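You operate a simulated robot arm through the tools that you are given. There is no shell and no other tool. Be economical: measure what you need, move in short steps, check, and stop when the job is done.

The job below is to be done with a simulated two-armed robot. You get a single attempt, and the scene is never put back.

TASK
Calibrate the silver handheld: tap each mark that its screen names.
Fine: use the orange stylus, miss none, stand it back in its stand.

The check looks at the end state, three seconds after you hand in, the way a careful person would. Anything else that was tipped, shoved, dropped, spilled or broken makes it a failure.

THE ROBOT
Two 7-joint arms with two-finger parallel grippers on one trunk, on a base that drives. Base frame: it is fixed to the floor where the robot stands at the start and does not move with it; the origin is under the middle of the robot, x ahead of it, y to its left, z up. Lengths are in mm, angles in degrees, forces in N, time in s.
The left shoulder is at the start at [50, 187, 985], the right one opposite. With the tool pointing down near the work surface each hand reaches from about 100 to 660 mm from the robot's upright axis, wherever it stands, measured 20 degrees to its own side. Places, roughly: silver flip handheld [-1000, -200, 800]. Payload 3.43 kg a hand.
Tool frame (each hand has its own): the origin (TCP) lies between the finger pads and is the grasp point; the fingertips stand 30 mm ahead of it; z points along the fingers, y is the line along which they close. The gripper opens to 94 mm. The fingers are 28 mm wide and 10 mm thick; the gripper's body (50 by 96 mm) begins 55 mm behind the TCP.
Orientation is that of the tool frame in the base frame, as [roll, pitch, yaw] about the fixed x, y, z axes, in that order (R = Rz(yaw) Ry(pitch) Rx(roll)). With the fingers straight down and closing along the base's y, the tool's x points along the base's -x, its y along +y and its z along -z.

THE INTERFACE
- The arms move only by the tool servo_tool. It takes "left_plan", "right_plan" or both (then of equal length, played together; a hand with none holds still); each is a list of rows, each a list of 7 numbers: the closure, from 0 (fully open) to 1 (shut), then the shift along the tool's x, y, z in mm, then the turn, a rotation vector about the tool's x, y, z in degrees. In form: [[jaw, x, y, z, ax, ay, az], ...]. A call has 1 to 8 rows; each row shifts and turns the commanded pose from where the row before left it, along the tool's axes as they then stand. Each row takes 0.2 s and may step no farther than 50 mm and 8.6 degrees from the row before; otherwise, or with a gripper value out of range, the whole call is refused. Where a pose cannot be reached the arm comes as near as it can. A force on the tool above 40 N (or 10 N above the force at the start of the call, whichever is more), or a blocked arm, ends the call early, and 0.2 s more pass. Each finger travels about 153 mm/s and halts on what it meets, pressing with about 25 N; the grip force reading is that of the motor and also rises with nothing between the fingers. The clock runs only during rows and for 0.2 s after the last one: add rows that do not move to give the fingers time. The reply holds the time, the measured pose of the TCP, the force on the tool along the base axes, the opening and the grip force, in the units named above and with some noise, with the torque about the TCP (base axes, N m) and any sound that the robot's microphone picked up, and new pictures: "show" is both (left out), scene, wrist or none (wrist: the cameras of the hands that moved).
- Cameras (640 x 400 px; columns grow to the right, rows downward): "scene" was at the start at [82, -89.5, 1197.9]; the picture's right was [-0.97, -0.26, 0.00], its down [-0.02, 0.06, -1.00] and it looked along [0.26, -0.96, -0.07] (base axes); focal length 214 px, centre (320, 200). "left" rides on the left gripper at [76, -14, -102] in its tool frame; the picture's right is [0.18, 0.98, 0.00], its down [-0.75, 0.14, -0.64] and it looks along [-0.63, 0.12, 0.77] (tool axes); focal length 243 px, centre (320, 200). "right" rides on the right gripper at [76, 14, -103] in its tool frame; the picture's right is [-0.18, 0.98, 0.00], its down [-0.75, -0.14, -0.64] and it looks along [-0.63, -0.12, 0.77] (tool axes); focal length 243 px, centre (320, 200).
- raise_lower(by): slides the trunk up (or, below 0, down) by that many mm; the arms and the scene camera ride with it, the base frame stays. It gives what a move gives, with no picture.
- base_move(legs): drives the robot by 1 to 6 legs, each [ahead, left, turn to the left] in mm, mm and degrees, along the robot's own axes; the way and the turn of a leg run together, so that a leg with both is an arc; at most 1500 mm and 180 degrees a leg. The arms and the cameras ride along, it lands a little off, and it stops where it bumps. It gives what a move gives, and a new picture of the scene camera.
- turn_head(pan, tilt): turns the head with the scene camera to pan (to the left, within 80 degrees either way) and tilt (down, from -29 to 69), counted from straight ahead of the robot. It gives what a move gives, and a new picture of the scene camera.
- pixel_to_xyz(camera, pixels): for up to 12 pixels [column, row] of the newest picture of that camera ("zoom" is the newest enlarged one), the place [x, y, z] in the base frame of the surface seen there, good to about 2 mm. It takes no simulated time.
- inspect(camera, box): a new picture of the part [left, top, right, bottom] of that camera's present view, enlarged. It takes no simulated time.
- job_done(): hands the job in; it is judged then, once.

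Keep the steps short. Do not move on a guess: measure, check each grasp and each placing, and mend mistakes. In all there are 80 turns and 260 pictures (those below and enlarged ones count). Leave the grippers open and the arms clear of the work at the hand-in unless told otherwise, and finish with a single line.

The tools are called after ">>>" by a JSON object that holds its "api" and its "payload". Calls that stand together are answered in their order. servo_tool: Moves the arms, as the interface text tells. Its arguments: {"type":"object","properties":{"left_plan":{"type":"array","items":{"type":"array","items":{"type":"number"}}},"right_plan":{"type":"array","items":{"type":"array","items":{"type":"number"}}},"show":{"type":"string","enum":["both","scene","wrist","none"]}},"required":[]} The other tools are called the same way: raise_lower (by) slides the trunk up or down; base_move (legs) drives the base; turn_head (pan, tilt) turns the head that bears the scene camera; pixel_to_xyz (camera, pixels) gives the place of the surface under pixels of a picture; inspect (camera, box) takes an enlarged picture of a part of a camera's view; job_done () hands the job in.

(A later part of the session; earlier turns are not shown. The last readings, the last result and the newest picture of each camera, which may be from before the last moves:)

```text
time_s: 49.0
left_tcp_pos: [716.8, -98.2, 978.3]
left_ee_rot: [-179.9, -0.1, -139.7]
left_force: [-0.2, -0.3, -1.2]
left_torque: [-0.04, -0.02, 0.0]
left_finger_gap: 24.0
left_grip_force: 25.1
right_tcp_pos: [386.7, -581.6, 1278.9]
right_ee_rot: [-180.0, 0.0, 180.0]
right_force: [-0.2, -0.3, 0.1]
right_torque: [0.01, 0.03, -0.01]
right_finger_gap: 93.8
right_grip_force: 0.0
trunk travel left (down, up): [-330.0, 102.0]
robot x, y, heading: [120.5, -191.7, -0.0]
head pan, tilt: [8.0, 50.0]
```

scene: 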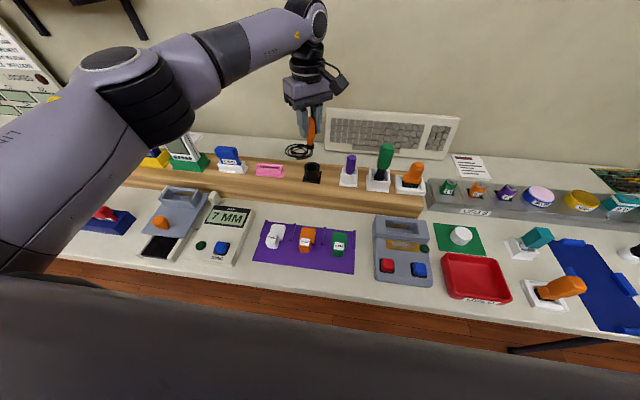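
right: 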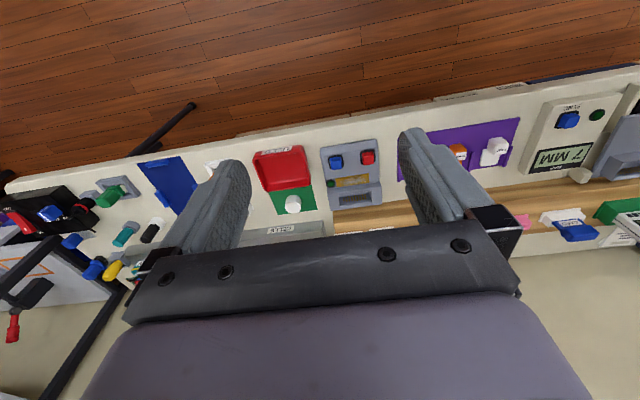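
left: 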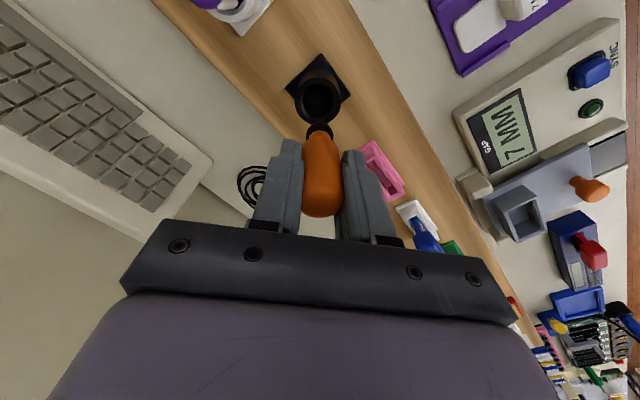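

Good lift. Measure the tip (zoom on scene near (311,130)).

>>> {"api": "inspect", "payload": {"camera": "scene", "box": [285, 95, 345, 190]}}

>>> {"api": "inspect", "payload": {"camera": "left", "box": [280, 40, 380, 160]}}

```text
4.21 times, centred on (315, 142) of scene
```

zoom: 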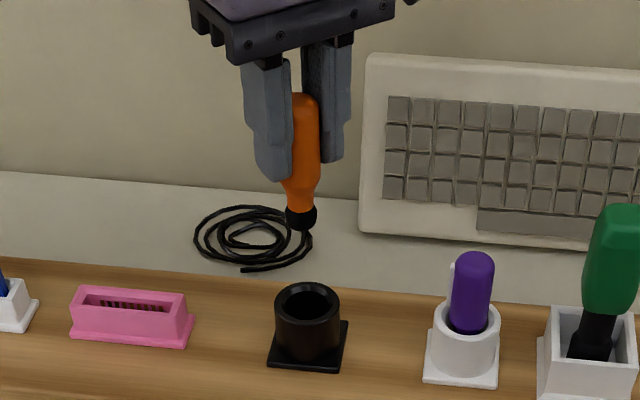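

```text
3.33 times, centred on (330, 100) of left
```

zoom: 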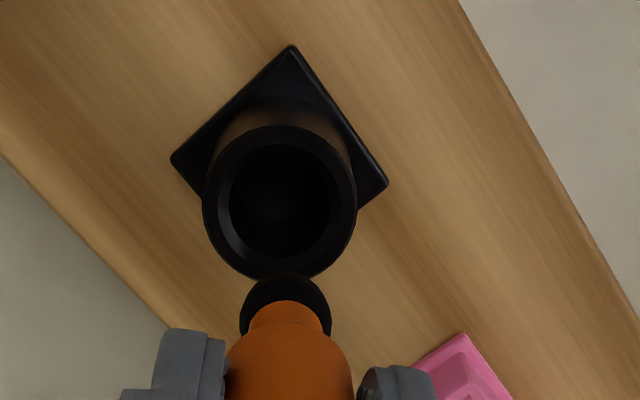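

>>> {"api": "pixel_to_xyz", "payload": {"camera": "zoom", "pixels": [[285, 280], [285, 290], [285, 312], [250, 310], [325, 310], [285, 340], [210, 200], [355, 200], [285, 130], [280, 270]]}}

>>> {"api": "pixel_to_xyz", "payload": {"camera": "scene", "pixels": [[310, 145], [310, 148], [310, 142], [310, 149], [308, 147], [313, 146]]}}

```text
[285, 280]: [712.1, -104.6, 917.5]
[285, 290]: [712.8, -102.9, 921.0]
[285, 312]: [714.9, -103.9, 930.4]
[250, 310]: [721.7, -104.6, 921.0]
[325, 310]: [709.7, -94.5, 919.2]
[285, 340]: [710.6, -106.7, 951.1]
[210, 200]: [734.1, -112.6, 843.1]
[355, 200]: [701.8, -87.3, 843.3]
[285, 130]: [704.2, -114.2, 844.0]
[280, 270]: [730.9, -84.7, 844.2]
```

```text
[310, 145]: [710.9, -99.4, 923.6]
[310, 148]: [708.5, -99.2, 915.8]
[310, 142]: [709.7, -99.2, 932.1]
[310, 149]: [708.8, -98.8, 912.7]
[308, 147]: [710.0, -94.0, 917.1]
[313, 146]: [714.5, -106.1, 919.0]
```

Tip is a ball ~16 mm, bottom ≈67 mm below TCP. Lift and retract the arm 200 mm toward the robot.

>>> {"api": "servo_tool", "payload": {"left_plan": [[0.85, 0, 0, -35, 0, 0, 0], [0.85, 0, 0, -35, 0, 0, 0], [0.85, 30.5, 25.9, 0, 0, 0, 0], [0.85, 30.5, 25.9, 0, 0, 0, 0], [0.85, 30.5, 25.9, 0, 0, 0, 0], [0.85, 30.5, 25.9, 0, 0, 0, 0], [0.85, 30.5, 25.9, 0, 0, 0, 0], [0.85, 0, 0, 0, 0, 0, 0]], "show": "none"}}

>>> {"api": "base_move", "payload": {"legs": [[-330, 40, 0], [0, 0, 179.5]]}}

>>> {"api": "turn_head", "payload": {"pan": 0, "tilt": 40}}

```text
time_s: 50.8
left_tcp_pos: [517.0, -96.2, 1050.5]
left_ee_rot: [-180.0, -0.1, -139.7]
left_force: [0.4, -0.7, -0.8]
left_torque: [0.03, 0.02, 0.0]
left_finger_gap: 24.0
left_grip_force: 24.5
right_tcp_pos: [387.9, -580.6, 1279.8]
right_ee_rot: [180.0, 0.0, 180.0]
right_force: [0.1, 0.3, 0.1]
right_torque: [0.05, 0.02, 0.0]
right_finger_gap: 93.8
right_grip_force: 0.0
trunk travel left (down, up): [-330.0, 102.0]
robot x, y, heading: [122.2, -197.5, 0.3]
head pan, tilt: [8.0, 50.0]
```

```text
time_s: 60.2
left_tcp_pos: [-607.5, -237.0, 1050.0]
left_ee_rot: [180.0, -0.1, 37.3]
left_force: [0.8, 0.2, -0.9]
left_torque: [0.02, 0.04, 0.01]
left_finger_gap: 23.7
left_grip_force: 25.1
right_tcp_pos: [-452.5, 239.2, 1278.6]
right_ee_rot: [-180.0, 0.1, -2.9]
right_force: [-0.3, 0.7, -0.2]
right_torque: [0.05, -0.03, 0.0]
right_finger_gap: 94.0
right_grip_force: 0.2
trunk travel left (down, up): [-330.0, 102.0]
robot x, y, heading: [-209.6, -158.5, 176.8]
head pan, tilt: [8.0, 50.0]
```

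scene: 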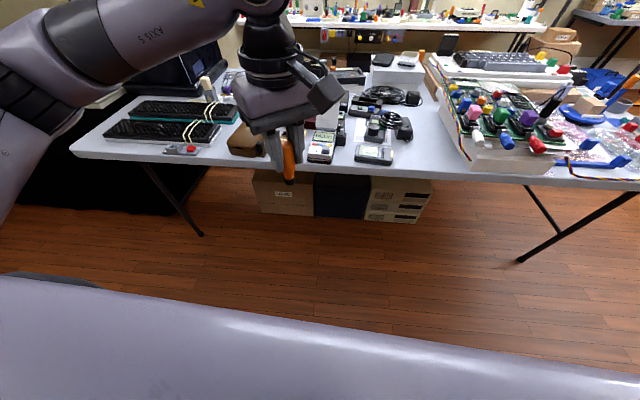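

```text
time_s: 60.9
left_tcp_pos: [-606.4, -236.0, 1050.5]
left_ee_rot: [-179.9, -0.1, 37.3]
left_force: [-0.4, 0.0, 0.2]
left_torque: [0.0, -0.01, -0.01]
left_finger_gap: 24.0
left_grip_force: 25.4
right_tcp_pos: [-452.1, 237.0, 1279.4]
right_ee_rot: [180.0, -0.1, -2.9]
right_force: [0.0, 0.9, -0.8]
right_torque: [0.0, 0.03, -0.01]
right_finger_gap: 93.7
right_grip_force: 0.0
trunk travel left (down, up): [-330.0, 102.0]
robot x, y, heading: [-206.5, -154.0, 177.2]
head pan, tilt: [0.0, 40.0]
```

scene: 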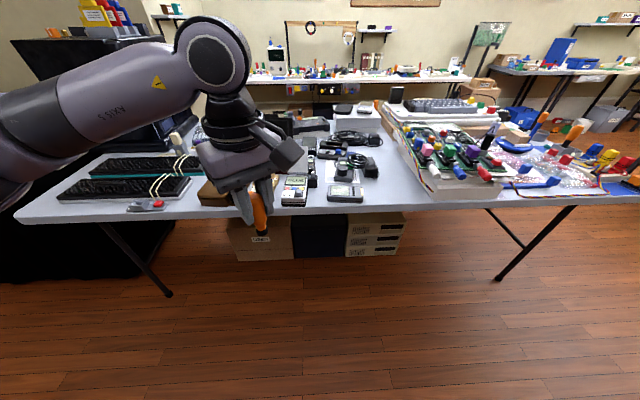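

>>> {"api": "base_move", "payload": {"legs": [[270, 0, 3]]}}

>>> {"api": "inspect", "payload": {"camera": "left", "box": [0, 0, 640, 400]}}

```text
time_s: 62.8
left_tcp_pos: [-873.7, -248.4, 1050.0]
left_ee_rot: [-179.9, -0.1, 40.1]
left_force: [-0.7, 0.8, -0.3]
left_torque: [0.04, 0.01, -0.01]
left_finger_gap: 24.0
left_grip_force: 25.3
right_tcp_pos: [-743.0, 233.3, 1278.6]
right_ee_rot: [-180.0, 0.0, -0.3]
right_force: [0.6, -0.3, -0.4]
right_torque: [-0.01, 0.01, -0.03]
right_finger_gap: 94.0
right_grip_force: 0.2
trunk travel left (down, up): [-330.0, 102.0]
robot x, y, heading: [-479.7, -150.4, 179.5]
head pan, tilt: [0.0, 40.0]
```

scene: 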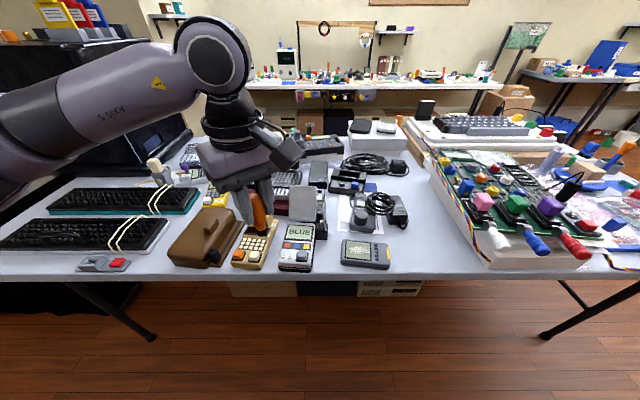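

```text
1.00 times, centred on (320, 200) of left (not enlarged: the box is as wide or as high as the picture)
```

zoom: 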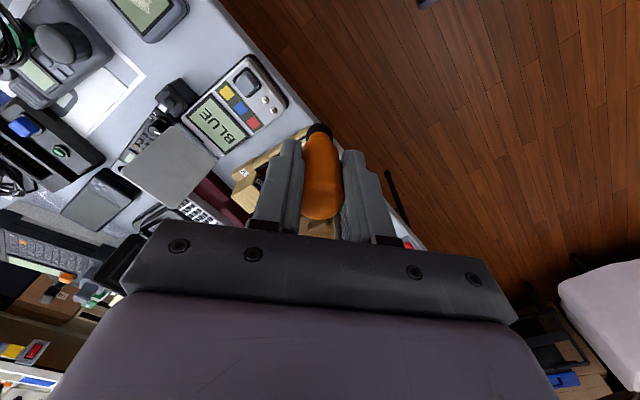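

Screen still BLUE. Measure the marks from both views.

>>> {"api": "inspect", "payload": {"camera": "left", "box": [170, 50, 300, 170]}}

>>> {"api": "inspect", "payload": {"camera": "scene", "box": [270, 215, 330, 275]}}

```text
3.33 times, centred on (235, 110) of left
```

zoom: 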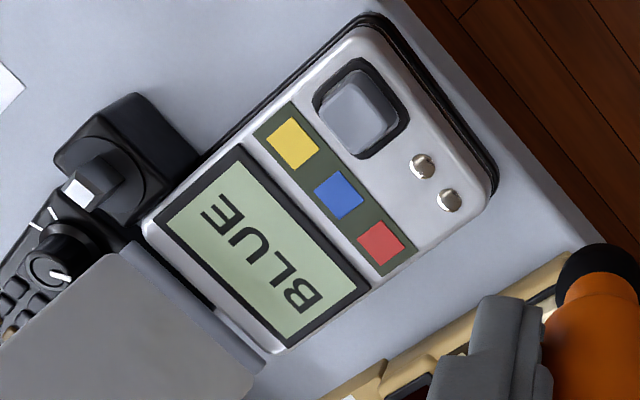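

```text
6.67 times, centred on (300, 245) of scene
```

zoom: 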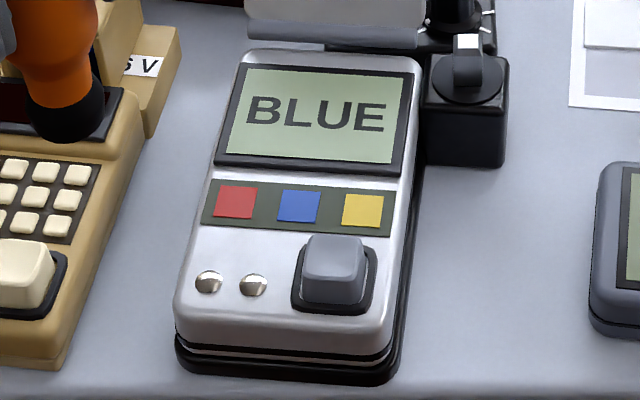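

>>> {"api": "pixel_to_xyz", "payload": {"camera": "zoom", "pixels": [[236, 202], [298, 206], [362, 210], [280, 205], [317, 207], [300, 191], [298, 221], [332, 240], [332, 275], [308, 170], [68, 135], [68, 120]]}}

```text
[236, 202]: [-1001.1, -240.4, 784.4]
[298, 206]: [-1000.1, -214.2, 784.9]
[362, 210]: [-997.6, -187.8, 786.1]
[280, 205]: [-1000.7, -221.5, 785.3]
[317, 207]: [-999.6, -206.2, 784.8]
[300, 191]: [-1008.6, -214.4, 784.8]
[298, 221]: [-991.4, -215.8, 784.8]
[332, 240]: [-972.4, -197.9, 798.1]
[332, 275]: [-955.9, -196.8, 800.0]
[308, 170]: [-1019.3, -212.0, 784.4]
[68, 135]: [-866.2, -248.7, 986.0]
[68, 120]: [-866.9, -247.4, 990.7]
```

Blue mark centre ≈(-1000,-214,785). Move above it.

>>> {"api": "servo_tool", "payload": {"left_plan": [[0.85, -24.7, -36, 0, 0, 0, 0], [0.85, -24.7, -36, 0, 0, 0, 0], [0.85, -24.7, -36, 0, 0, 0, 0], [0.85, 0, 0, 45, 0, 0, 0], [0.85, 0, 0, 45, 0, 0, 0], [0.85, 0, 0, 45, 0, 0, 0], [0.85, 0, 0, 0, 0, 0, 0]]}}

```text
time_s: 64.4
left_tcp_pos: [-998.4, -213.9, 916.3]
left_ee_rot: [-179.9, 0.1, 40.1]
left_force: [-0.7, -0.4, -0.2]
left_torque: [-0.01, 0.0, -0.01]
left_finger_gap: 23.7
left_grip_force: 24.9
right_tcp_pos: [-742.0, 232.7, 1279.4]
right_ee_rot: [180.0, 0.1, -0.2]
right_force: [-0.2, 0.3, 0.1]
right_torque: [0.02, -0.01, 0.0]
right_finger_gap: 93.9
right_grip_force: 0.0
trunk travel left (down, up): [-330.0, 102.0]
robot x, y, heading: [-477.8, -146.2, 179.9]
head pan, tilt: [0.0, 40.0]
```

scene: 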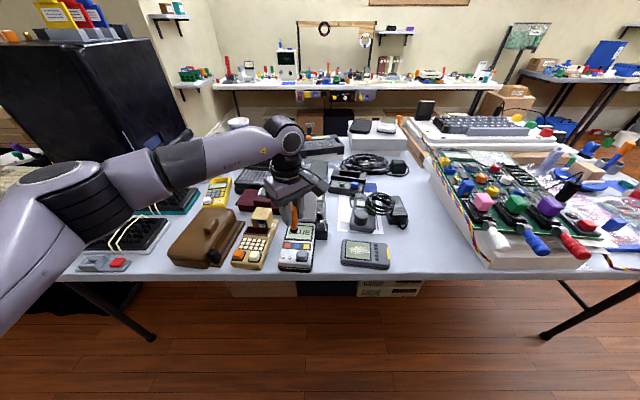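
left: 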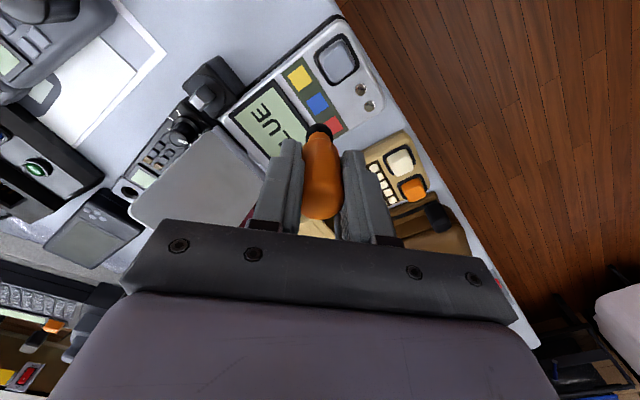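

>>> {"api": "servo_tool", "payload": {"left_plan": [[0.85, 0, 0, 25, 0, 0, 0], [0.85, 0, 0, 25, 0, 0, 0], [0.85, 0, 0, 0, 0, 0, 0]], "show": "wrist"}}

>>> {"api": "inspect", "payload": {"camera": "scene", "box": [270, 205, 330, 275]}}

>>> {"api": "inspect", "payload": {"camera": "left", "box": [230, 40, 400, 160]}}

```text
time_s: 65.2
left_tcp_pos: [-999.5, -213.9, 867.5]
left_ee_rot: [-179.9, 0.0, 40.1]
left_force: [0.0, 0.4, -0.2]
left_torque: [-0.06, 0.0, 0.01]
left_finger_gap: 23.9
left_grip_force: 25.3
right_tcp_pos: [-742.2, 232.6, 1279.2]
right_ee_rot: [-180.0, -0.1, -0.3]
right_force: [-0.3, 0.4, 0.2]
right_torque: [0.03, 0.01, -0.02]
right_finger_gap: 94.3
right_grip_force: 0.0
trunk travel left (down, up): [-330.0, 102.0]
robot x, y, heading: [-478.7, -151.4, 179.8]
head pan, tilt: [0.0, 40.0]
```

left: 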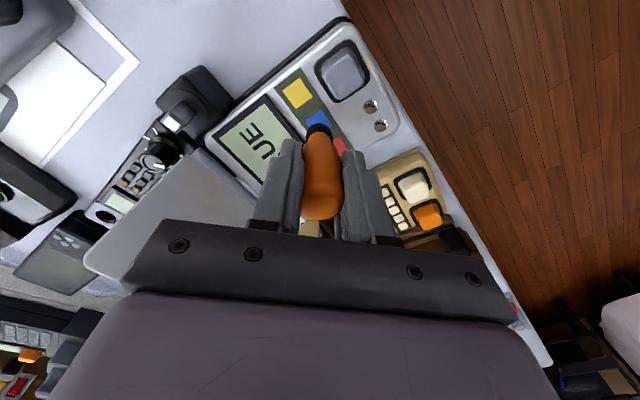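

```text
5.71 times, centred on (300, 240) of scene
```

zoom: 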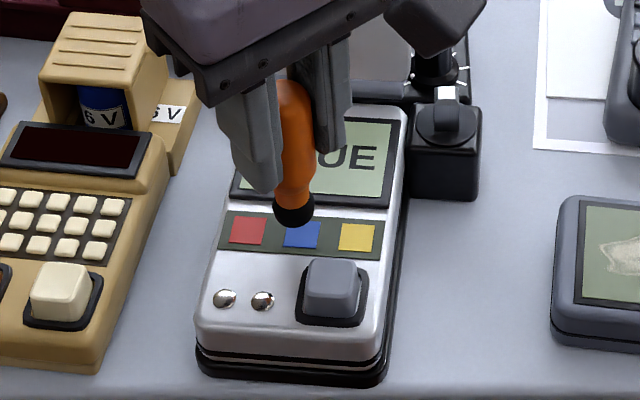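

```text
3.33 times, centred on (315, 100) of left
```

zoom: 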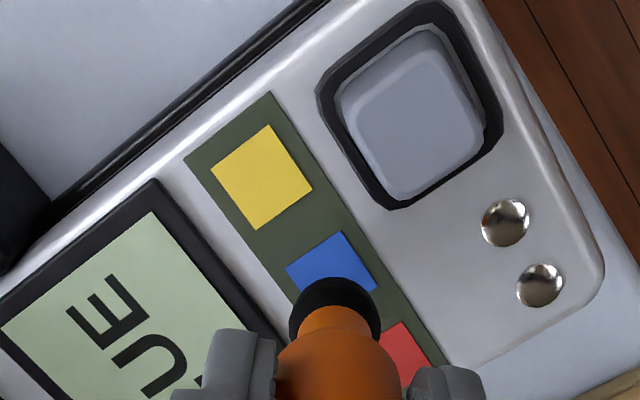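

>>> {"api": "pixel_to_xyz", "payload": {"camera": "scene", "pixels": [[295, 241], [295, 242], [295, 243], [293, 241], [297, 241]]}}

>>> {"api": "pixel_to_xyz", "payload": {"camera": "zoom", "pixels": [[335, 285], [335, 295], [293, 320], [377, 320], [340, 305]]}}

```text
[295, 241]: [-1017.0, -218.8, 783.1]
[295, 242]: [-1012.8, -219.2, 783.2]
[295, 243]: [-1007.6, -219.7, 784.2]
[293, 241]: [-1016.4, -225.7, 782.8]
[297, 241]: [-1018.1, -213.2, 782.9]
```

```text
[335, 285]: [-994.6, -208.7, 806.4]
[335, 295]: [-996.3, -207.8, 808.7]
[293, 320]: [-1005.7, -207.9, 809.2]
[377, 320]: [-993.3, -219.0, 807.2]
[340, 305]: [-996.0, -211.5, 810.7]
```

Ball centre (-999.5,-213.5), over blue; bottom ≈ z 800. Lower 12 then 2 mm steps.

>>> {"api": "servo_tool", "payload": {"left_plan": [[0.85, 0, 0, 10, 0, 0, 0], [0.85, 0, 0, 2, 0, 0, 0], [0.85, 0, 0, 2, 0, 0, 0], [0.85, 0, 0, 0, 0, 0, 0]], "show": "none"}}

>>> {"api": "inspect", "payload": {"camera": "scene", "box": [270, 205, 330, 275]}}

```text
time_s: 66.2
left_tcp_pos: [-998.9, -215.0, 854.2]
left_ee_rot: [-179.8, 0.0, 40.1]
left_force: [0.8, -2.5, 13.2]
left_torque: [-0.28, -0.01, -0.03]
left_finger_gap: 23.8
left_grip_force: 25.0
right_tcp_pos: [-741.7, 233.4, 1280.4]
right_ee_rot: [-180.0, 0.1, -0.2]
right_force: [0.2, 0.1, -0.2]
right_torque: [-0.01, -0.03, -0.01]
right_finger_gap: 94.1
right_grip_force: 0.1
trunk travel left (down, up): [-330.0, 102.0]
robot x, y, heading: [-478.4, -153.1, 179.6]
head pan, tilt: [0.0, 40.0]
```

```text
5.71 times, centred on (300, 240) of scene
```

zoom: 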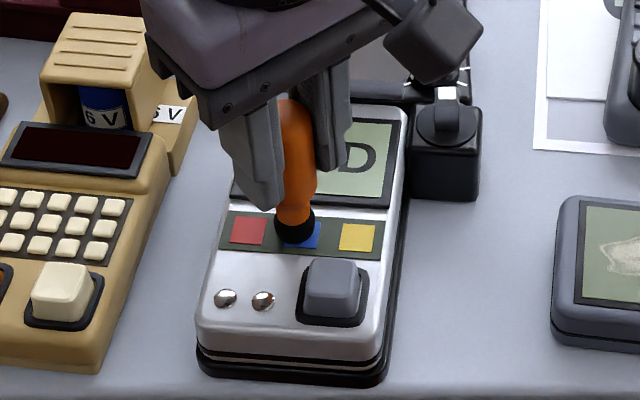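

It tapped (13 N) and the screen changed (ends in "D"). Lift 25 and read it.

>>> {"api": "servo_tool", "payload": {"left_plan": [[0.85, 0, 0, -10, 0, 0, 0], [0.85, 0, 0, -15, 0, 0, 0], [0.85, 0, 0, 0, 0, 0, 0]], "show": "none"}}

>>> {"api": "inspect", "payload": {"camera": "left", "box": [180, 40, 400, 180]}}

>>> {"api": "inspect", "payload": {"camera": "scene", "box": [270, 205, 330, 275]}}

```text
time_s: 67.0
left_tcp_pos: [-1000.2, -214.1, 876.5]
left_ee_rot: [-179.9, -0.1, 40.2]
left_force: [0.5, -0.3, -0.5]
left_torque: [0.02, 0.01, 0.03]
left_finger_gap: 23.9
left_grip_force: 24.8
right_tcp_pos: [-741.9, 233.6, 1278.9]
right_ee_rot: [-180.0, 0.1, -0.2]
right_force: [-0.4, 0.5, 0.2]
right_torque: [0.01, 0.01, 0.01]
right_finger_gap: 94.1
right_grip_force: 0.0
trunk travel left (down, up): [-330.0, 102.0]
robot x, y, heading: [-479.9, -150.3, 179.7]
head pan, tilt: [0.0, 40.0]
```

```text
2.86 times, centred on (290, 110) of left
```

zoom: 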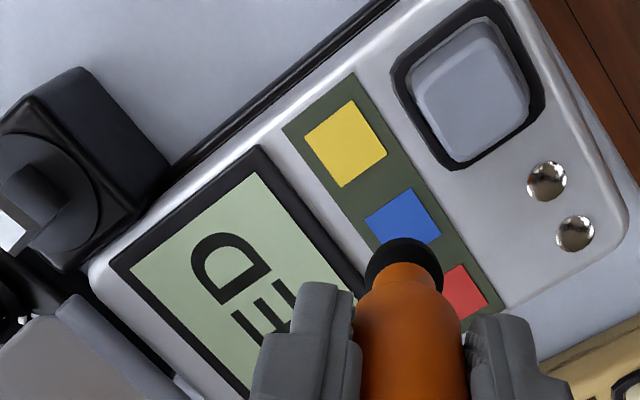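

```text
5.71 times, centred on (300, 240) of scene
```

zoom: 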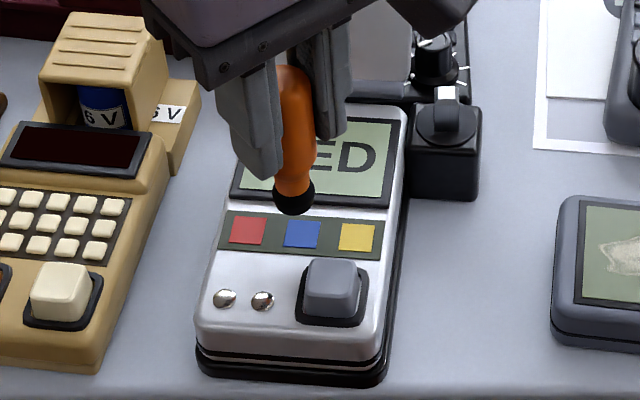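

Screen: RED. Red centre ≈(-1001.5,-240.5). Shift and lower.

>>> {"api": "servo_tool", "payload": {"left_plan": [[0.85, -18.2, 19.3, 0, 0, 0, 0], [0.85, 0, 0, 12, 0, 0, 0], [0.85, 0, 0, 0, 0, 0, 0]], "show": "none"}}

>>> {"api": "inspect", "payload": {"camera": "scene", "box": [270, 205, 330, 275]}}

>>> {"api": "inspect", "payload": {"camera": "left", "box": [240, 40, 400, 160]}}

```text
time_s: 67.8
left_tcp_pos: [-1001.8, -242.5, 863.7]
left_ee_rot: [-179.8, 0.0, 40.1]
left_force: [-0.5, 0.6, -0.3]
left_torque: [-0.01, -0.01, 0.01]
left_finger_gap: 23.7
left_grip_force: 25.3
right_tcp_pos: [-742.2, 233.0, 1279.0]
right_ee_rot: [180.0, 0.2, -0.2]
right_force: [-0.7, 0.2, 0.4]
right_torque: [-0.04, -0.01, 0.02]
right_finger_gap: 94.1
right_grip_force: 0.2
trunk travel left (down, up): [-330.0, 102.0]
robot x, y, heading: [-479.3, -149.9, 180.0]
head pan, tilt: [0.0, 40.0]
```

```text
5.71 times, centred on (300, 240) of scene
```

zoom: 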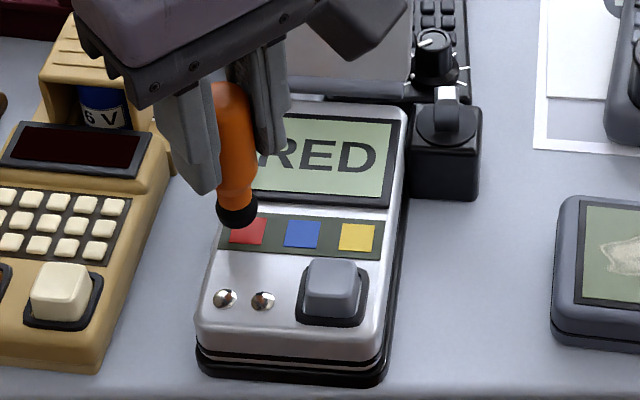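

```text
3.33 times, centred on (320, 100) of left
```

zoom: 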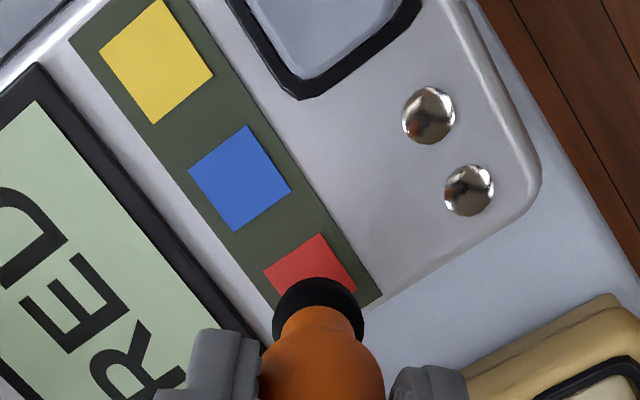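

Slightly far (-242.5); shift 2 mm back and press down.

>>> {"api": "servo_tool", "payload": {"left_plan": [[0.85, 1.5, -1.5, 0, 0, 0, 0], [0.85, 0, 0, 7, 0, 0, 0], [0.85, 0, 0, 2, 0, 0, 0], [0.85, 0, 0, 1.5, 0, 0, 0], [0.85, 0, 0, 0, 0, 0, 0]], "show": "none"}}

>>> {"api": "inspect", "payload": {"camera": "scene", "box": [270, 205, 330, 275]}}

```text
time_s: 69.0
left_tcp_pos: [-1001.6, -238.2, 854.5]
left_ee_rot: [-179.9, 0.0, 40.1]
left_force: [0.7, 0.4, 4.1]
left_torque: [-0.03, -0.06, -0.02]
left_finger_gap: 23.7
left_grip_force: 24.4
right_tcp_pos: [-742.6, 233.8, 1278.9]
right_ee_rot: [-180.0, 0.1, -0.2]
right_force: [-0.3, -0.3, -0.3]
right_torque: [0.0, 0.03, -0.02]
right_finger_gap: 93.9
right_grip_force: 0.1
trunk travel left (down, up): [-330.0, 102.0]
robot x, y, heading: [-478.8, -147.3, 179.7]
head pan, tilt: [0.0, 40.0]
```

```text
5.71 times, centred on (300, 240) of scene
```

zoom: 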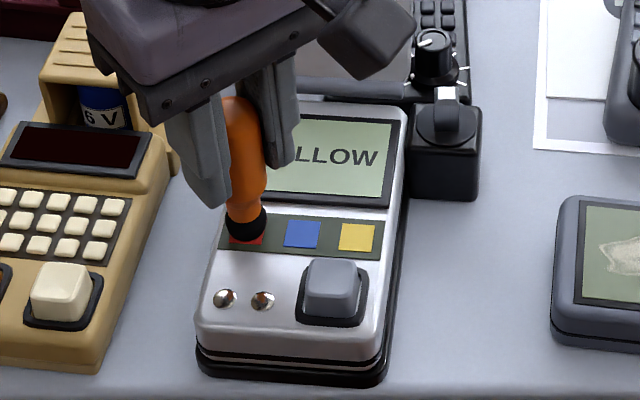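

Now YELLOW. Lift, shift to the yellow mark (-998,-187.5), lower partway.

>>> {"api": "servo_tool", "payload": {"left_plan": [[0.85, 0, 0, -22, 0, 0, 0], [0.85, 18, -18.5, 0, 0, 0, 0], [0.85, 17.9, -18.6, 0, 0, 0, 0], [0.85, 0, 0, 12, 0, 0, 0], [0.85, 0, 0, 0, 0, 0, 0]], "show": "none"}}

>>> {"api": "inspect", "payload": {"camera": "scene", "box": [270, 205, 330, 275]}}

>>> {"api": "inspect", "payload": {"camera": "left", "box": [240, 40, 400, 160]}}

```text
time_s: 70.2
left_tcp_pos: [-998.3, -186.4, 865.3]
left_ee_rot: [-179.9, 0.0, 40.1]
left_force: [-0.3, 0.0, -1.0]
left_torque: [-0.01, -0.01, -0.01]
left_finger_gap: 23.7
left_grip_force: 25.0
right_tcp_pos: [-741.5, 232.5, 1278.7]
right_ee_rot: [179.9, 0.0, -0.2]
right_force: [-0.2, -0.5, 0.3]
right_torque: [-0.03, -0.01, 0.01]
right_finger_gap: 94.1
right_grip_force: 0.0
trunk travel left (down, up): [-330.0, 102.0]
robot x, y, heading: [-475.2, -151.9, 179.9]
head pan, tilt: [0.0, 40.0]
```

```text
5.71 times, centred on (300, 240) of scene
```

zoom: 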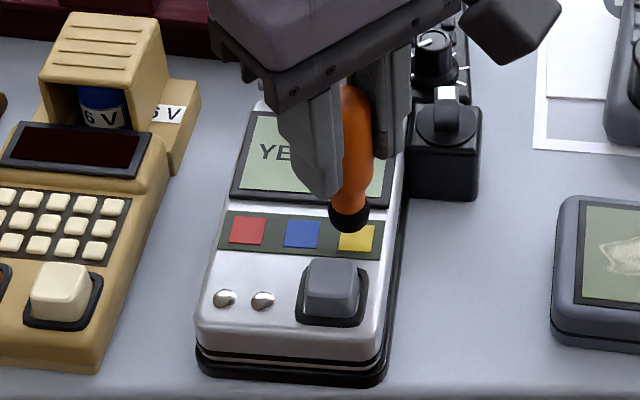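

```text
3.33 times, centred on (320, 100) of left
```

zoom: 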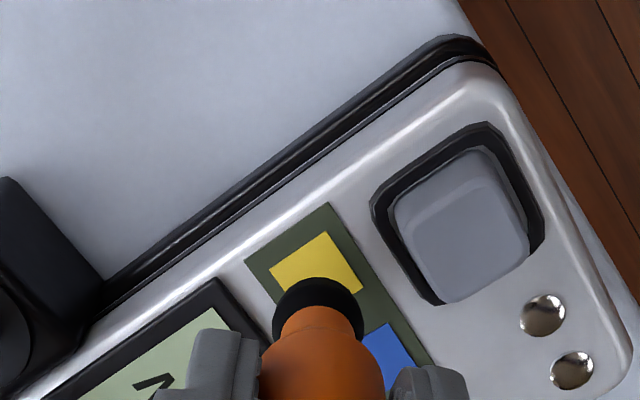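

Nudge +2 mm in y, then press.

>>> {"api": "servo_tool", "payload": {"left_plan": [[0.85, 1.3, -1.5, 0, 0, 0, 0], [0.85, 0, 0, 7, 0, 0, 0], [0.85, 0, 0, 2, 0, 0, 0], [0.85, 0, 0, 2, 0, 0, 0], [0.85, 0, 0, 0, 0, 0, 0]], "show": "none"}}

>>> {"api": "inspect", "payload": {"camera": "scene", "box": [270, 205, 330, 275]}}

```text
time_s: 71.4
left_tcp_pos: [-997.0, -183.8, 853.9]
left_ee_rot: [-179.8, -0.1, 40.1]
left_force: [0.0, -0.6, 6.8]
left_torque: [-0.11, -0.02, 0.01]
left_finger_gap: 23.7
left_grip_force: 25.4
right_tcp_pos: [-742.0, 233.3, 1279.6]
right_ee_rot: [-180.0, 0.1, -0.2]
right_force: [-0.1, 0.0, 0.5]
right_torque: [-0.02, 0.02, 0.0]
right_finger_gap: 94.1
right_grip_force: 0.1
trunk travel left (down, up): [-330.0, 102.0]
robot x, y, heading: [-479.8, -150.1, 179.6]
head pan, tilt: [0.0, 40.0]
```

```text
5.71 times, centred on (300, 240) of scene
```

zoom: 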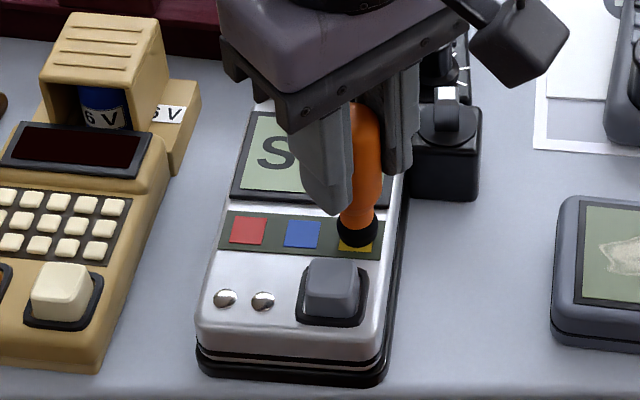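

The screen changed to "S…". Lift and move aside to read it.

>>> {"api": "servo_tool", "payload": {"left_plan": [[0.85, 0, 0, -30, 0, 0, 0], [0.85, -10, 40, -10, 0, 0, 0], [0.85, -10, 40, -10, 0, 0, 0], [0.85, 0, 0, 0, 0, 0, 0]], "show": "none"}}

>>> {"api": "inspect", "payload": {"camera": "scene", "box": [270, 205, 330, 275]}}

```text
time_s: 72.4
left_tcp_pos: [-959.2, -259.1, 905.5]
left_ee_rot: [-180.0, 0.0, 40.1]
left_force: [-0.4, -0.3, -0.5]
left_torque: [0.01, 0.01, 0.03]
left_finger_gap: 23.8
left_grip_force: 24.5
right_tcp_pos: [-742.2, 233.3, 1278.7]
right_ee_rot: [-180.0, 0.0, -0.1]
right_force: [0.6, 0.5, -0.3]
right_torque: [0.0, 0.0, 0.0]
right_finger_gap: 94.0
right_grip_force: 0.0
trunk travel left (down, up): [-330.0, 102.0]
robot x, y, heading: [-478.0, -146.7, 179.7]
head pan, tilt: [0.0, 40.0]
```

```text
5.71 times, centred on (300, 240) of scene
```

zoom: 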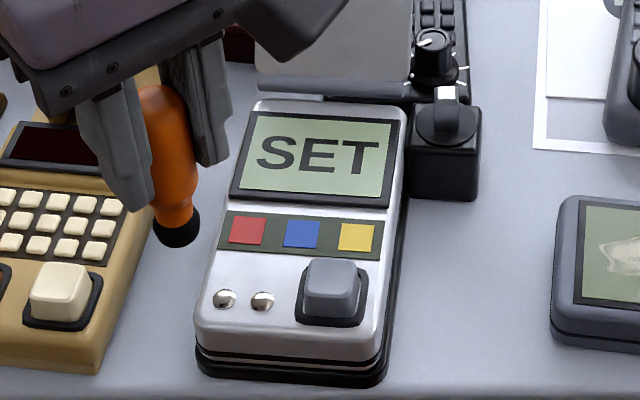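

"SET" – calibration is complete; the button is not a mark, so I leave it. Raise the hand, pull back, drive back.

>>> {"api": "servo_tool", "payload": {"left_plan": [[0.85, 0, 0, -48, 0, 0, 0], [0.85, 0, 0, -48, 0, 0, 0], [0.85, 0, 0, -48, 0, 0, 0], [0.85, 30.6, 25.8, 0, 0, 0, 0], [0.85, 30.6, 25.8, 0, 0, 0, 0], [0.85, 0, 0, 0, 0, 0, 0]], "show": "none"}}

>>> {"api": "inspect", "payload": {"camera": "scene", "box": [240, 175, 400, 275]}}

>>> {"api": "base_move", "payload": {"legs": [[-270, 0, 0], [0, 0, -180]]}}

```text
time_s: 73.8
left_tcp_pos: [-880.4, -258.8, 1045.9]
left_ee_rot: [-179.9, 0.0, 40.1]
left_force: [-0.2, -0.6, 0.1]
left_torque: [0.04, 0.02, -0.02]
left_finger_gap: 24.1
left_grip_force: 25.1
right_tcp_pos: [-742.9, 232.8, 1278.4]
right_ee_rot: [-180.0, 0.0, -0.2]
right_force: [-0.1, 0.4, 0.7]
right_torque: [0.03, 0.0, 0.01]
right_finger_gap: 94.0
right_grip_force: 0.0
trunk travel left (down, up): [-330.0, 102.0]
robot x, y, heading: [-477.2, -152.3, 179.7]
head pan, tilt: [0.0, 40.0]
```

```text
4.00 times, centred on (320, 225) of scene
```

zoom: 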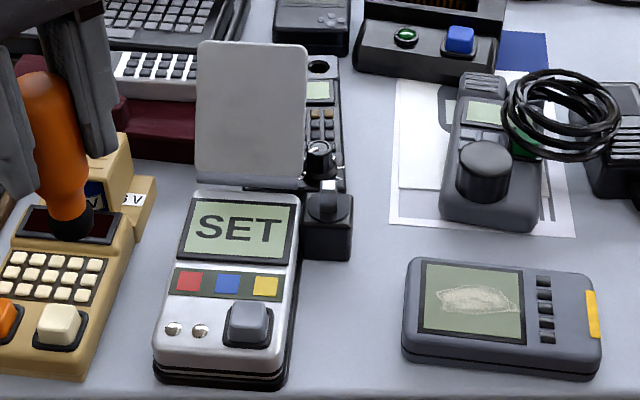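

```text
time_s: 83.1
left_tcp_pos: [194.1, -40.8, 1044.0]
left_ee_rot: [-179.9, 0.1, -139.9]
left_force: [0.8, 0.0, 0.2]
left_torque: [-0.03, 0.01, -0.01]
left_finger_gap: 24.4
left_grip_force: 24.7
right_tcp_pos: [56.6, -532.8, 1279.6]
right_ee_rot: [180.0, 0.1, -179.9]
right_force: [0.2, -0.7, 0.2]
right_torque: [-0.02, 0.0, 0.01]
right_finger_gap: 93.9
right_grip_force: 0.1
trunk travel left (down, up): [-330.0, 102.0]
robot x, y, heading: [-206.9, -149.0, 0.1]
head pan, tilt: [0.0, 40.0]
```

scene: 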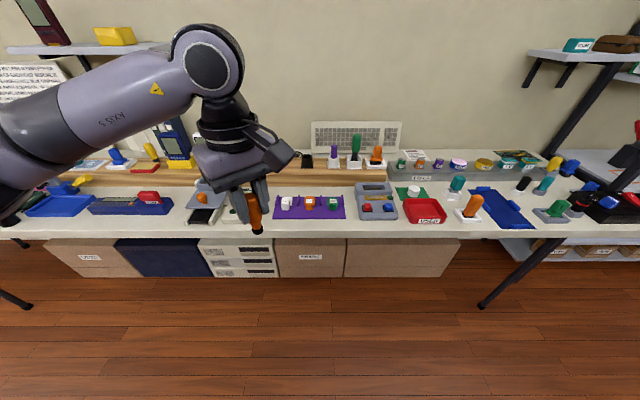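

Drive ahead 330 and right 50, back to the former place.

>>> {"api": "base_move", "payload": {"legs": [[330, -48, 0]]}}

>>> {"api": "turn_head", "payload": {"pan": 8, "tilt": 50}}

```text
time_s: 85.3
left_tcp_pos: [523.0, -84.8, 1045.0]
left_ee_rot: [-180.0, -0.1, -139.4]
left_force: [0.0, -0.7, -0.4]
left_torque: [0.0, 0.01, -0.02]
left_finger_gap: 23.9
left_grip_force: 25.2
right_tcp_pos: [389.0, -578.5, 1279.4]
right_ee_rot: [180.0, 0.0, -179.6]
right_force: [-0.4, -0.3, -0.2]
right_torque: [0.01, 0.05, -0.01]
right_finger_gap: 93.9
right_grip_force: 0.1
trunk travel left (down, up): [-330.0, 102.0]
robot x, y, heading: [118.9, -197.4, 0.1]
head pan, tilt: [0.0, 40.0]
```

scene: 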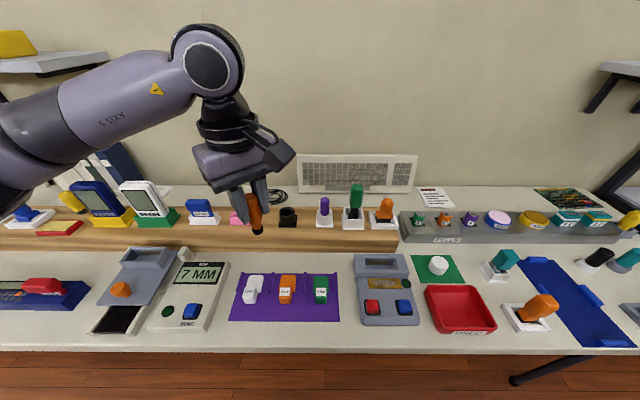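

```text
time_s: 86.0
left_tcp_pos: [522.5, -85.3, 1045.3]
left_ee_rot: [-179.9, 0.0, -139.4]
left_force: [0.6, -0.4, -0.2]
left_torque: [-0.04, -0.02, 0.03]
left_finger_gap: 23.8
left_grip_force: 24.4
right_tcp_pos: [389.2, -578.4, 1280.0]
right_ee_rot: [-180.0, 0.1, -179.5]
right_force: [1.1, -0.1, 0.0]
right_torque: [-0.02, 0.02, 0.0]
right_finger_gap: 93.7
right_grip_force: 0.1
trunk travel left (down, up): [-330.0, 102.0]
robot x, y, heading: [118.0, -197.1, 0.3]
head pan, tilt: [8.0, 50.0]
```

scene: 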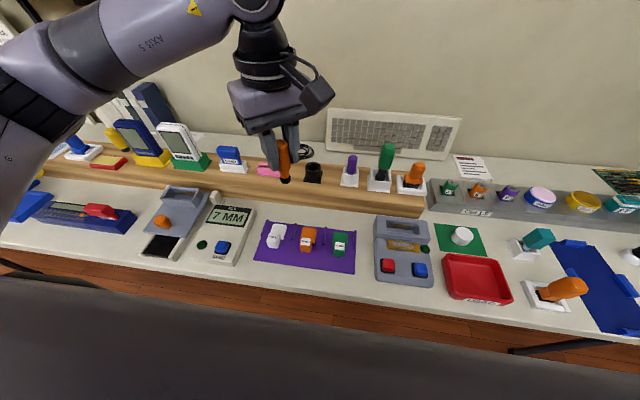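

>>> {"api": "servo_tool", "payload": {"left_plan": [[0.85, 0, 0, 35, 0, 0, 0], [0.85, -34.9, -34.2, 0, 0, 0, 0], [0.85, -34.9, -34.2, 0, 0, 0, 0], [0.85, -34.9, -34.2, 0, 0, 0, 0], [0.85, -34.9, -34.2, 0, 0, 0, 0], [0.85, 0, 0, 35, 0, 0, 0], [0.85, 0, 0, 0, 0, 0, 0]]}}

>>> {"api": "inspect", "payload": {"camera": "left", "box": [270, 40, 380, 160]}}

>>> {"api": "inspect", "payload": {"camera": "scene", "box": [285, 95, 345, 190]}}

```text
time_s: 87.6
left_tcp_pos: [716.9, -99.3, 973.6]
left_ee_rot: [-180.0, 0.1, -139.6]
left_force: [0.0, -0.1, -0.3]
left_torque: [0.0, 0.0, 0.0]
left_finger_gap: 23.9
left_grip_force: 25.6
right_tcp_pos: [387.8, -579.3, 1279.7]
right_ee_rot: [180.0, 0.2, -179.6]
right_force: [0.2, 0.4, 0.4]
right_torque: [0.03, -0.05, -0.02]
right_finger_gap: 94.1
right_grip_force: 0.0
trunk travel left (down, up): [-330.0, 102.0]
robot x, y, heading: [120.4, -197.1, 0.5]
head pan, tilt: [8.0, 50.0]
```

scene: 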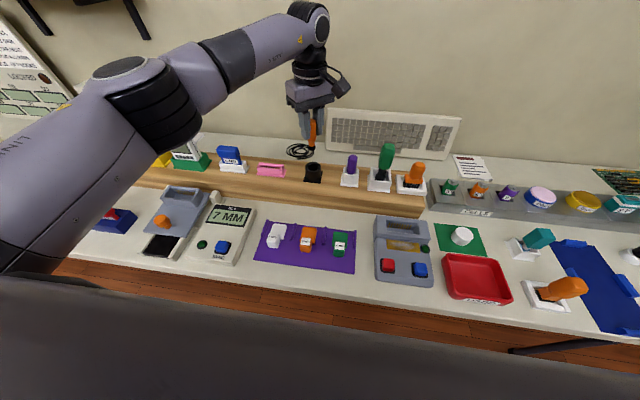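
left: 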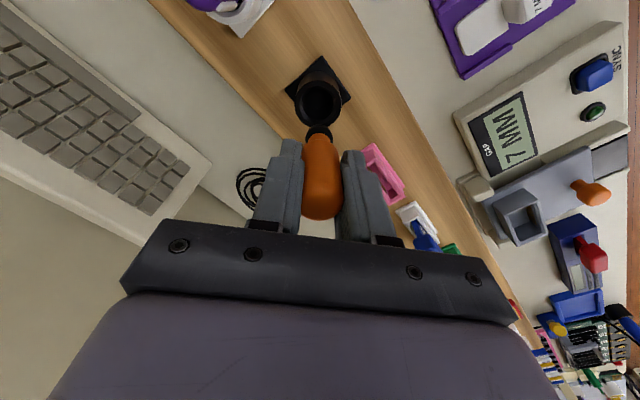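

```text
3.33 times, centred on (325, 100) of left
```

zoom: 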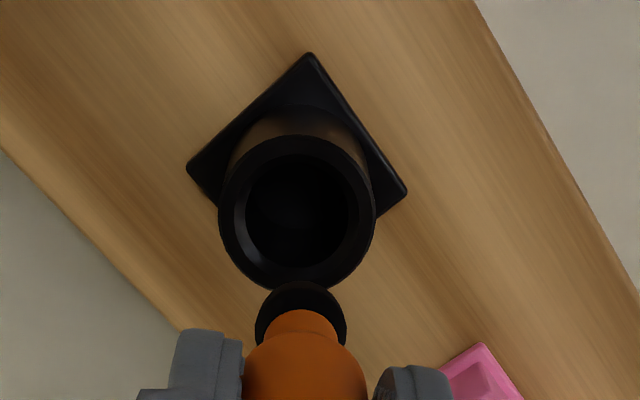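

```text
4.21 times, centred on (315, 142) of scene
```

zoom: 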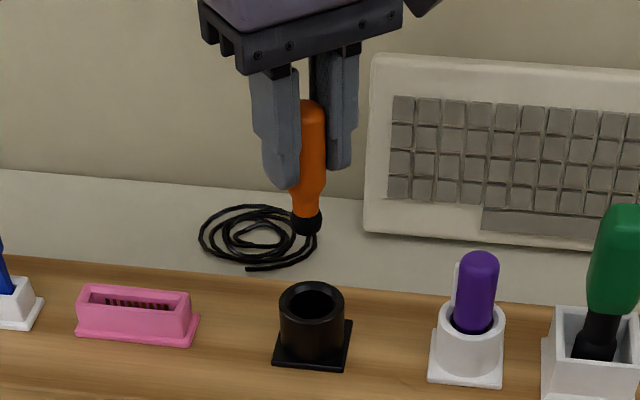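

Alignment matches the lift-out view. Lower until the ball tip has just entered the cup.

>>> {"api": "servo_tool", "payload": {"left_plan": [[0.85, 0, 0, 25, 0, 0, 0], [0.85, 0, 0, 25, 0, 0, 0], [0.85, 0, 0, 12, 0, 0, 0], [0.85, 0, 0, 10, 0, 0, 0], [0.85, 0, 0, 0, 0, 0, 0]]}}

>>> {"api": "inspect", "payload": {"camera": "left", "box": [270, 60, 380, 180]}}

>>> {"api": "inspect", "payload": {"camera": "scene", "box": [285, 115, 345, 195]}}

```text
time_s: 88.8
left_tcp_pos: [717.9, -98.0, 901.4]
left_ee_rot: [-179.9, 0.0, -139.4]
left_force: [-0.1, -0.7, -0.8]
left_torque: [-0.04, -0.04, -0.01]
left_finger_gap: 23.8
left_grip_force: 25.1
right_tcp_pos: [390.2, -579.4, 1278.9]
right_ee_rot: [-179.9, 0.2, -179.6]
right_force: [0.2, -0.1, 1.1]
right_torque: [0.02, 0.01, 0.0]
right_finger_gap: 94.2
right_grip_force: 0.1
trunk travel left (down, up): [-330.0, 102.0]
robot x, y, heading: [119.8, -198.0, 0.3]
head pan, tilt: [8.0, 50.0]
```

scene: 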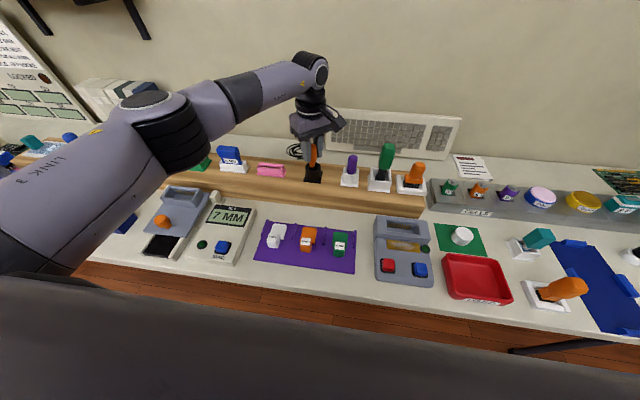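
left: 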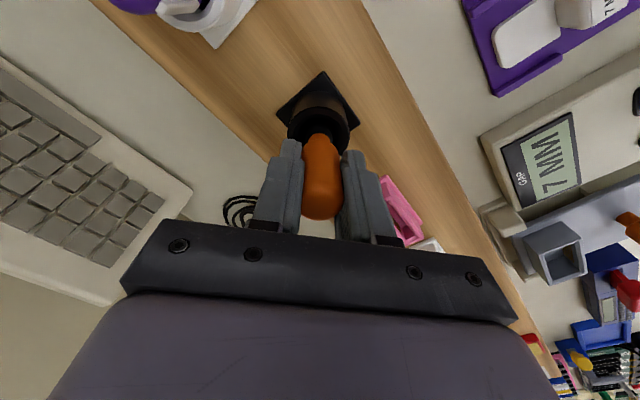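

```text
3.33 times, centred on (325, 120) of left
```

zoom: 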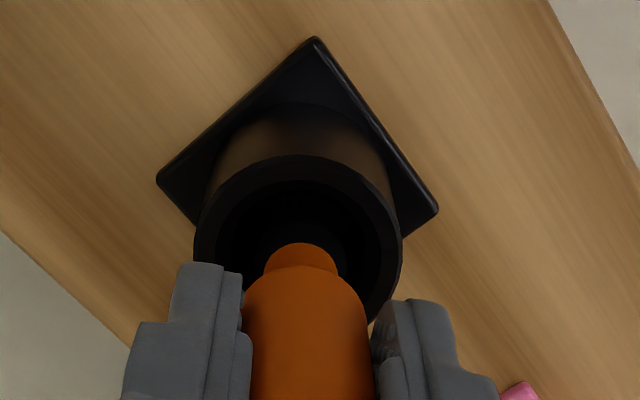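

```text
5.00 times, centred on (315, 155) of scene
```

zoom: 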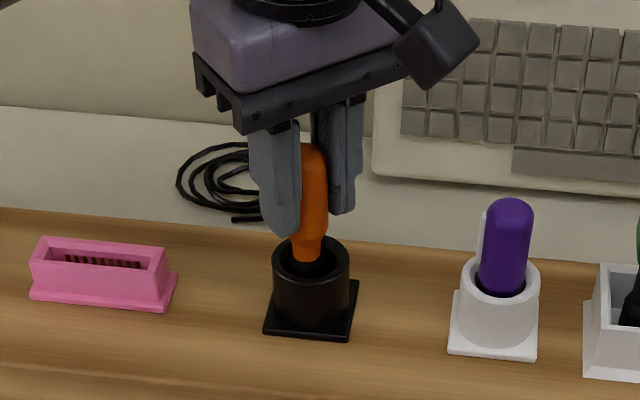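

Inside the cup. Lower gently another ~20 mm to about 880.

>>> {"api": "servo_tool", "payload": {"left_plan": [[0.85, 0, 0, 8, 0, 0, 0], [0.85, 0, 0, 6, 0, 0, 0], [0.85, 0, 0, 4, 0, 0, 0], [0.85, 0, 0, 2, 0, 0, 0], [0.85, 0, 0, 0, 0, 0, 0]], "show": "wrist"}}

```text
time_s: 90.0
left_tcp_pos: [717.1, -99.2, 883.1]
left_ee_rot: [180.0, 0.0, -139.5]
left_force: [-0.6, 0.2, -0.6]
left_torque: [0.0, -0.01, 0.01]
left_finger_gap: 23.9
left_grip_force: 24.7
right_tcp_pos: [389.8, -577.5, 1279.9]
right_ee_rot: [-180.0, 0.1, -179.6]
right_force: [0.4, -0.2, 0.6]
right_torque: [-0.01, -0.01, -0.04]
right_finger_gap: 94.0
right_grip_force: 0.0
trunk travel left (down, up): [-330.0, 102.0]
robot x, y, heading: [121.9, -197.8, 0.1]
head pan, tilt: [8.0, 50.0]
```

left: 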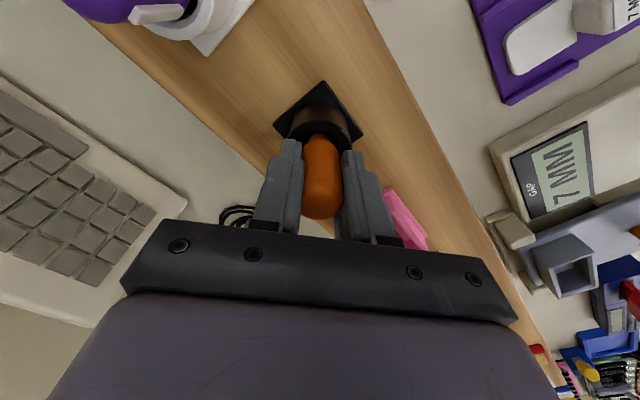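

Still no contact; go down 1 mm at a time.

>>> {"api": "servo_tool", "payload": {"left_plan": [[0.85, 0, 0, 1.5, 0, 0, 0], [0.85, 0, 0, 1, 0, 0, 0], [0.85, 0, 0, 1, 0, 0, 0], [0.85, 0, 0, 0, 0, 0, 0]], "show": "none"}}

```text
time_s: 91.0
left_tcp_pos: [716.9, -99.2, 880.6]
left_ee_rot: [-179.9, -0.1, -139.4]
left_force: [0.7, 0.2, -0.8]
left_torque: [0.0, -0.02, -0.02]
left_finger_gap: 24.0
left_grip_force: 25.0
right_tcp_pos: [388.4, -579.0, 1279.8]
right_ee_rot: [180.0, 0.2, -179.6]
right_force: [0.0, 0.3, 0.0]
right_torque: [0.0, 0.0, 0.02]
right_finger_gap: 93.8
right_grip_force: 0.0
trunk travel left (down, up): [-330.0, 102.0]
robot x, y, heading: [119.1, -201.5, 0.4]
head pan, tilt: [8.0, 50.0]
```

>>> {"api": "servo_tool", "payload": {"left_plan": [[0.85, 0, 0, 1, 0, 0, 0], [0.72, 0, 0, 0, 0, 0, 0], [0.65, 0, 0, 0, 0, 0, 0], [0.55, 0, 0, 0, 0, 0, 0], [0.5, 0, 0, 0, 0, 0, 0], [0.5, 0, 0, 0, 0, 0, 0]], "show": "wrist"}}

```text
time_s: 92.4
left_tcp_pos: [717.7, -99.7, 880.4]
left_ee_rot: [-179.9, 0.0, -139.4]
left_force: [-1.1, 0.4, 0.7]
left_torque: [-0.03, 0.0, -0.01]
left_finger_gap: 46.8
left_grip_force: 0.1
right_tcp_pos: [388.5, -577.9, 1279.9]
right_ee_rot: [-180.0, 0.1, -179.6]
right_force: [0.1, 0.1, 0.5]
right_torque: [-0.02, 0.02, 0.0]
right_finger_gap: 93.7
right_grip_force: 0.1
trunk travel left (down, up): [-330.0, 102.0]
robot x, y, heading: [121.5, -200.7, 0.3]
head pan, tilt: [8.0, 50.0]
```

left: 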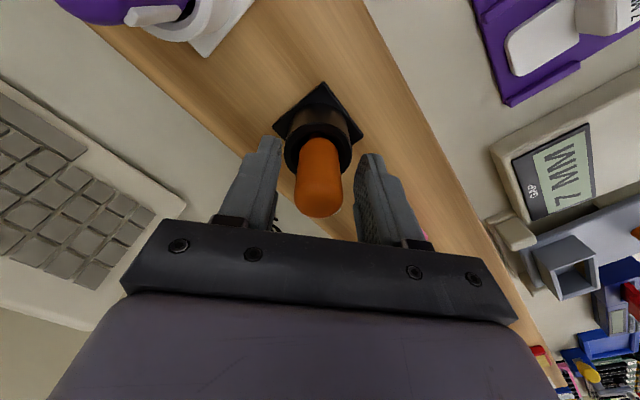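

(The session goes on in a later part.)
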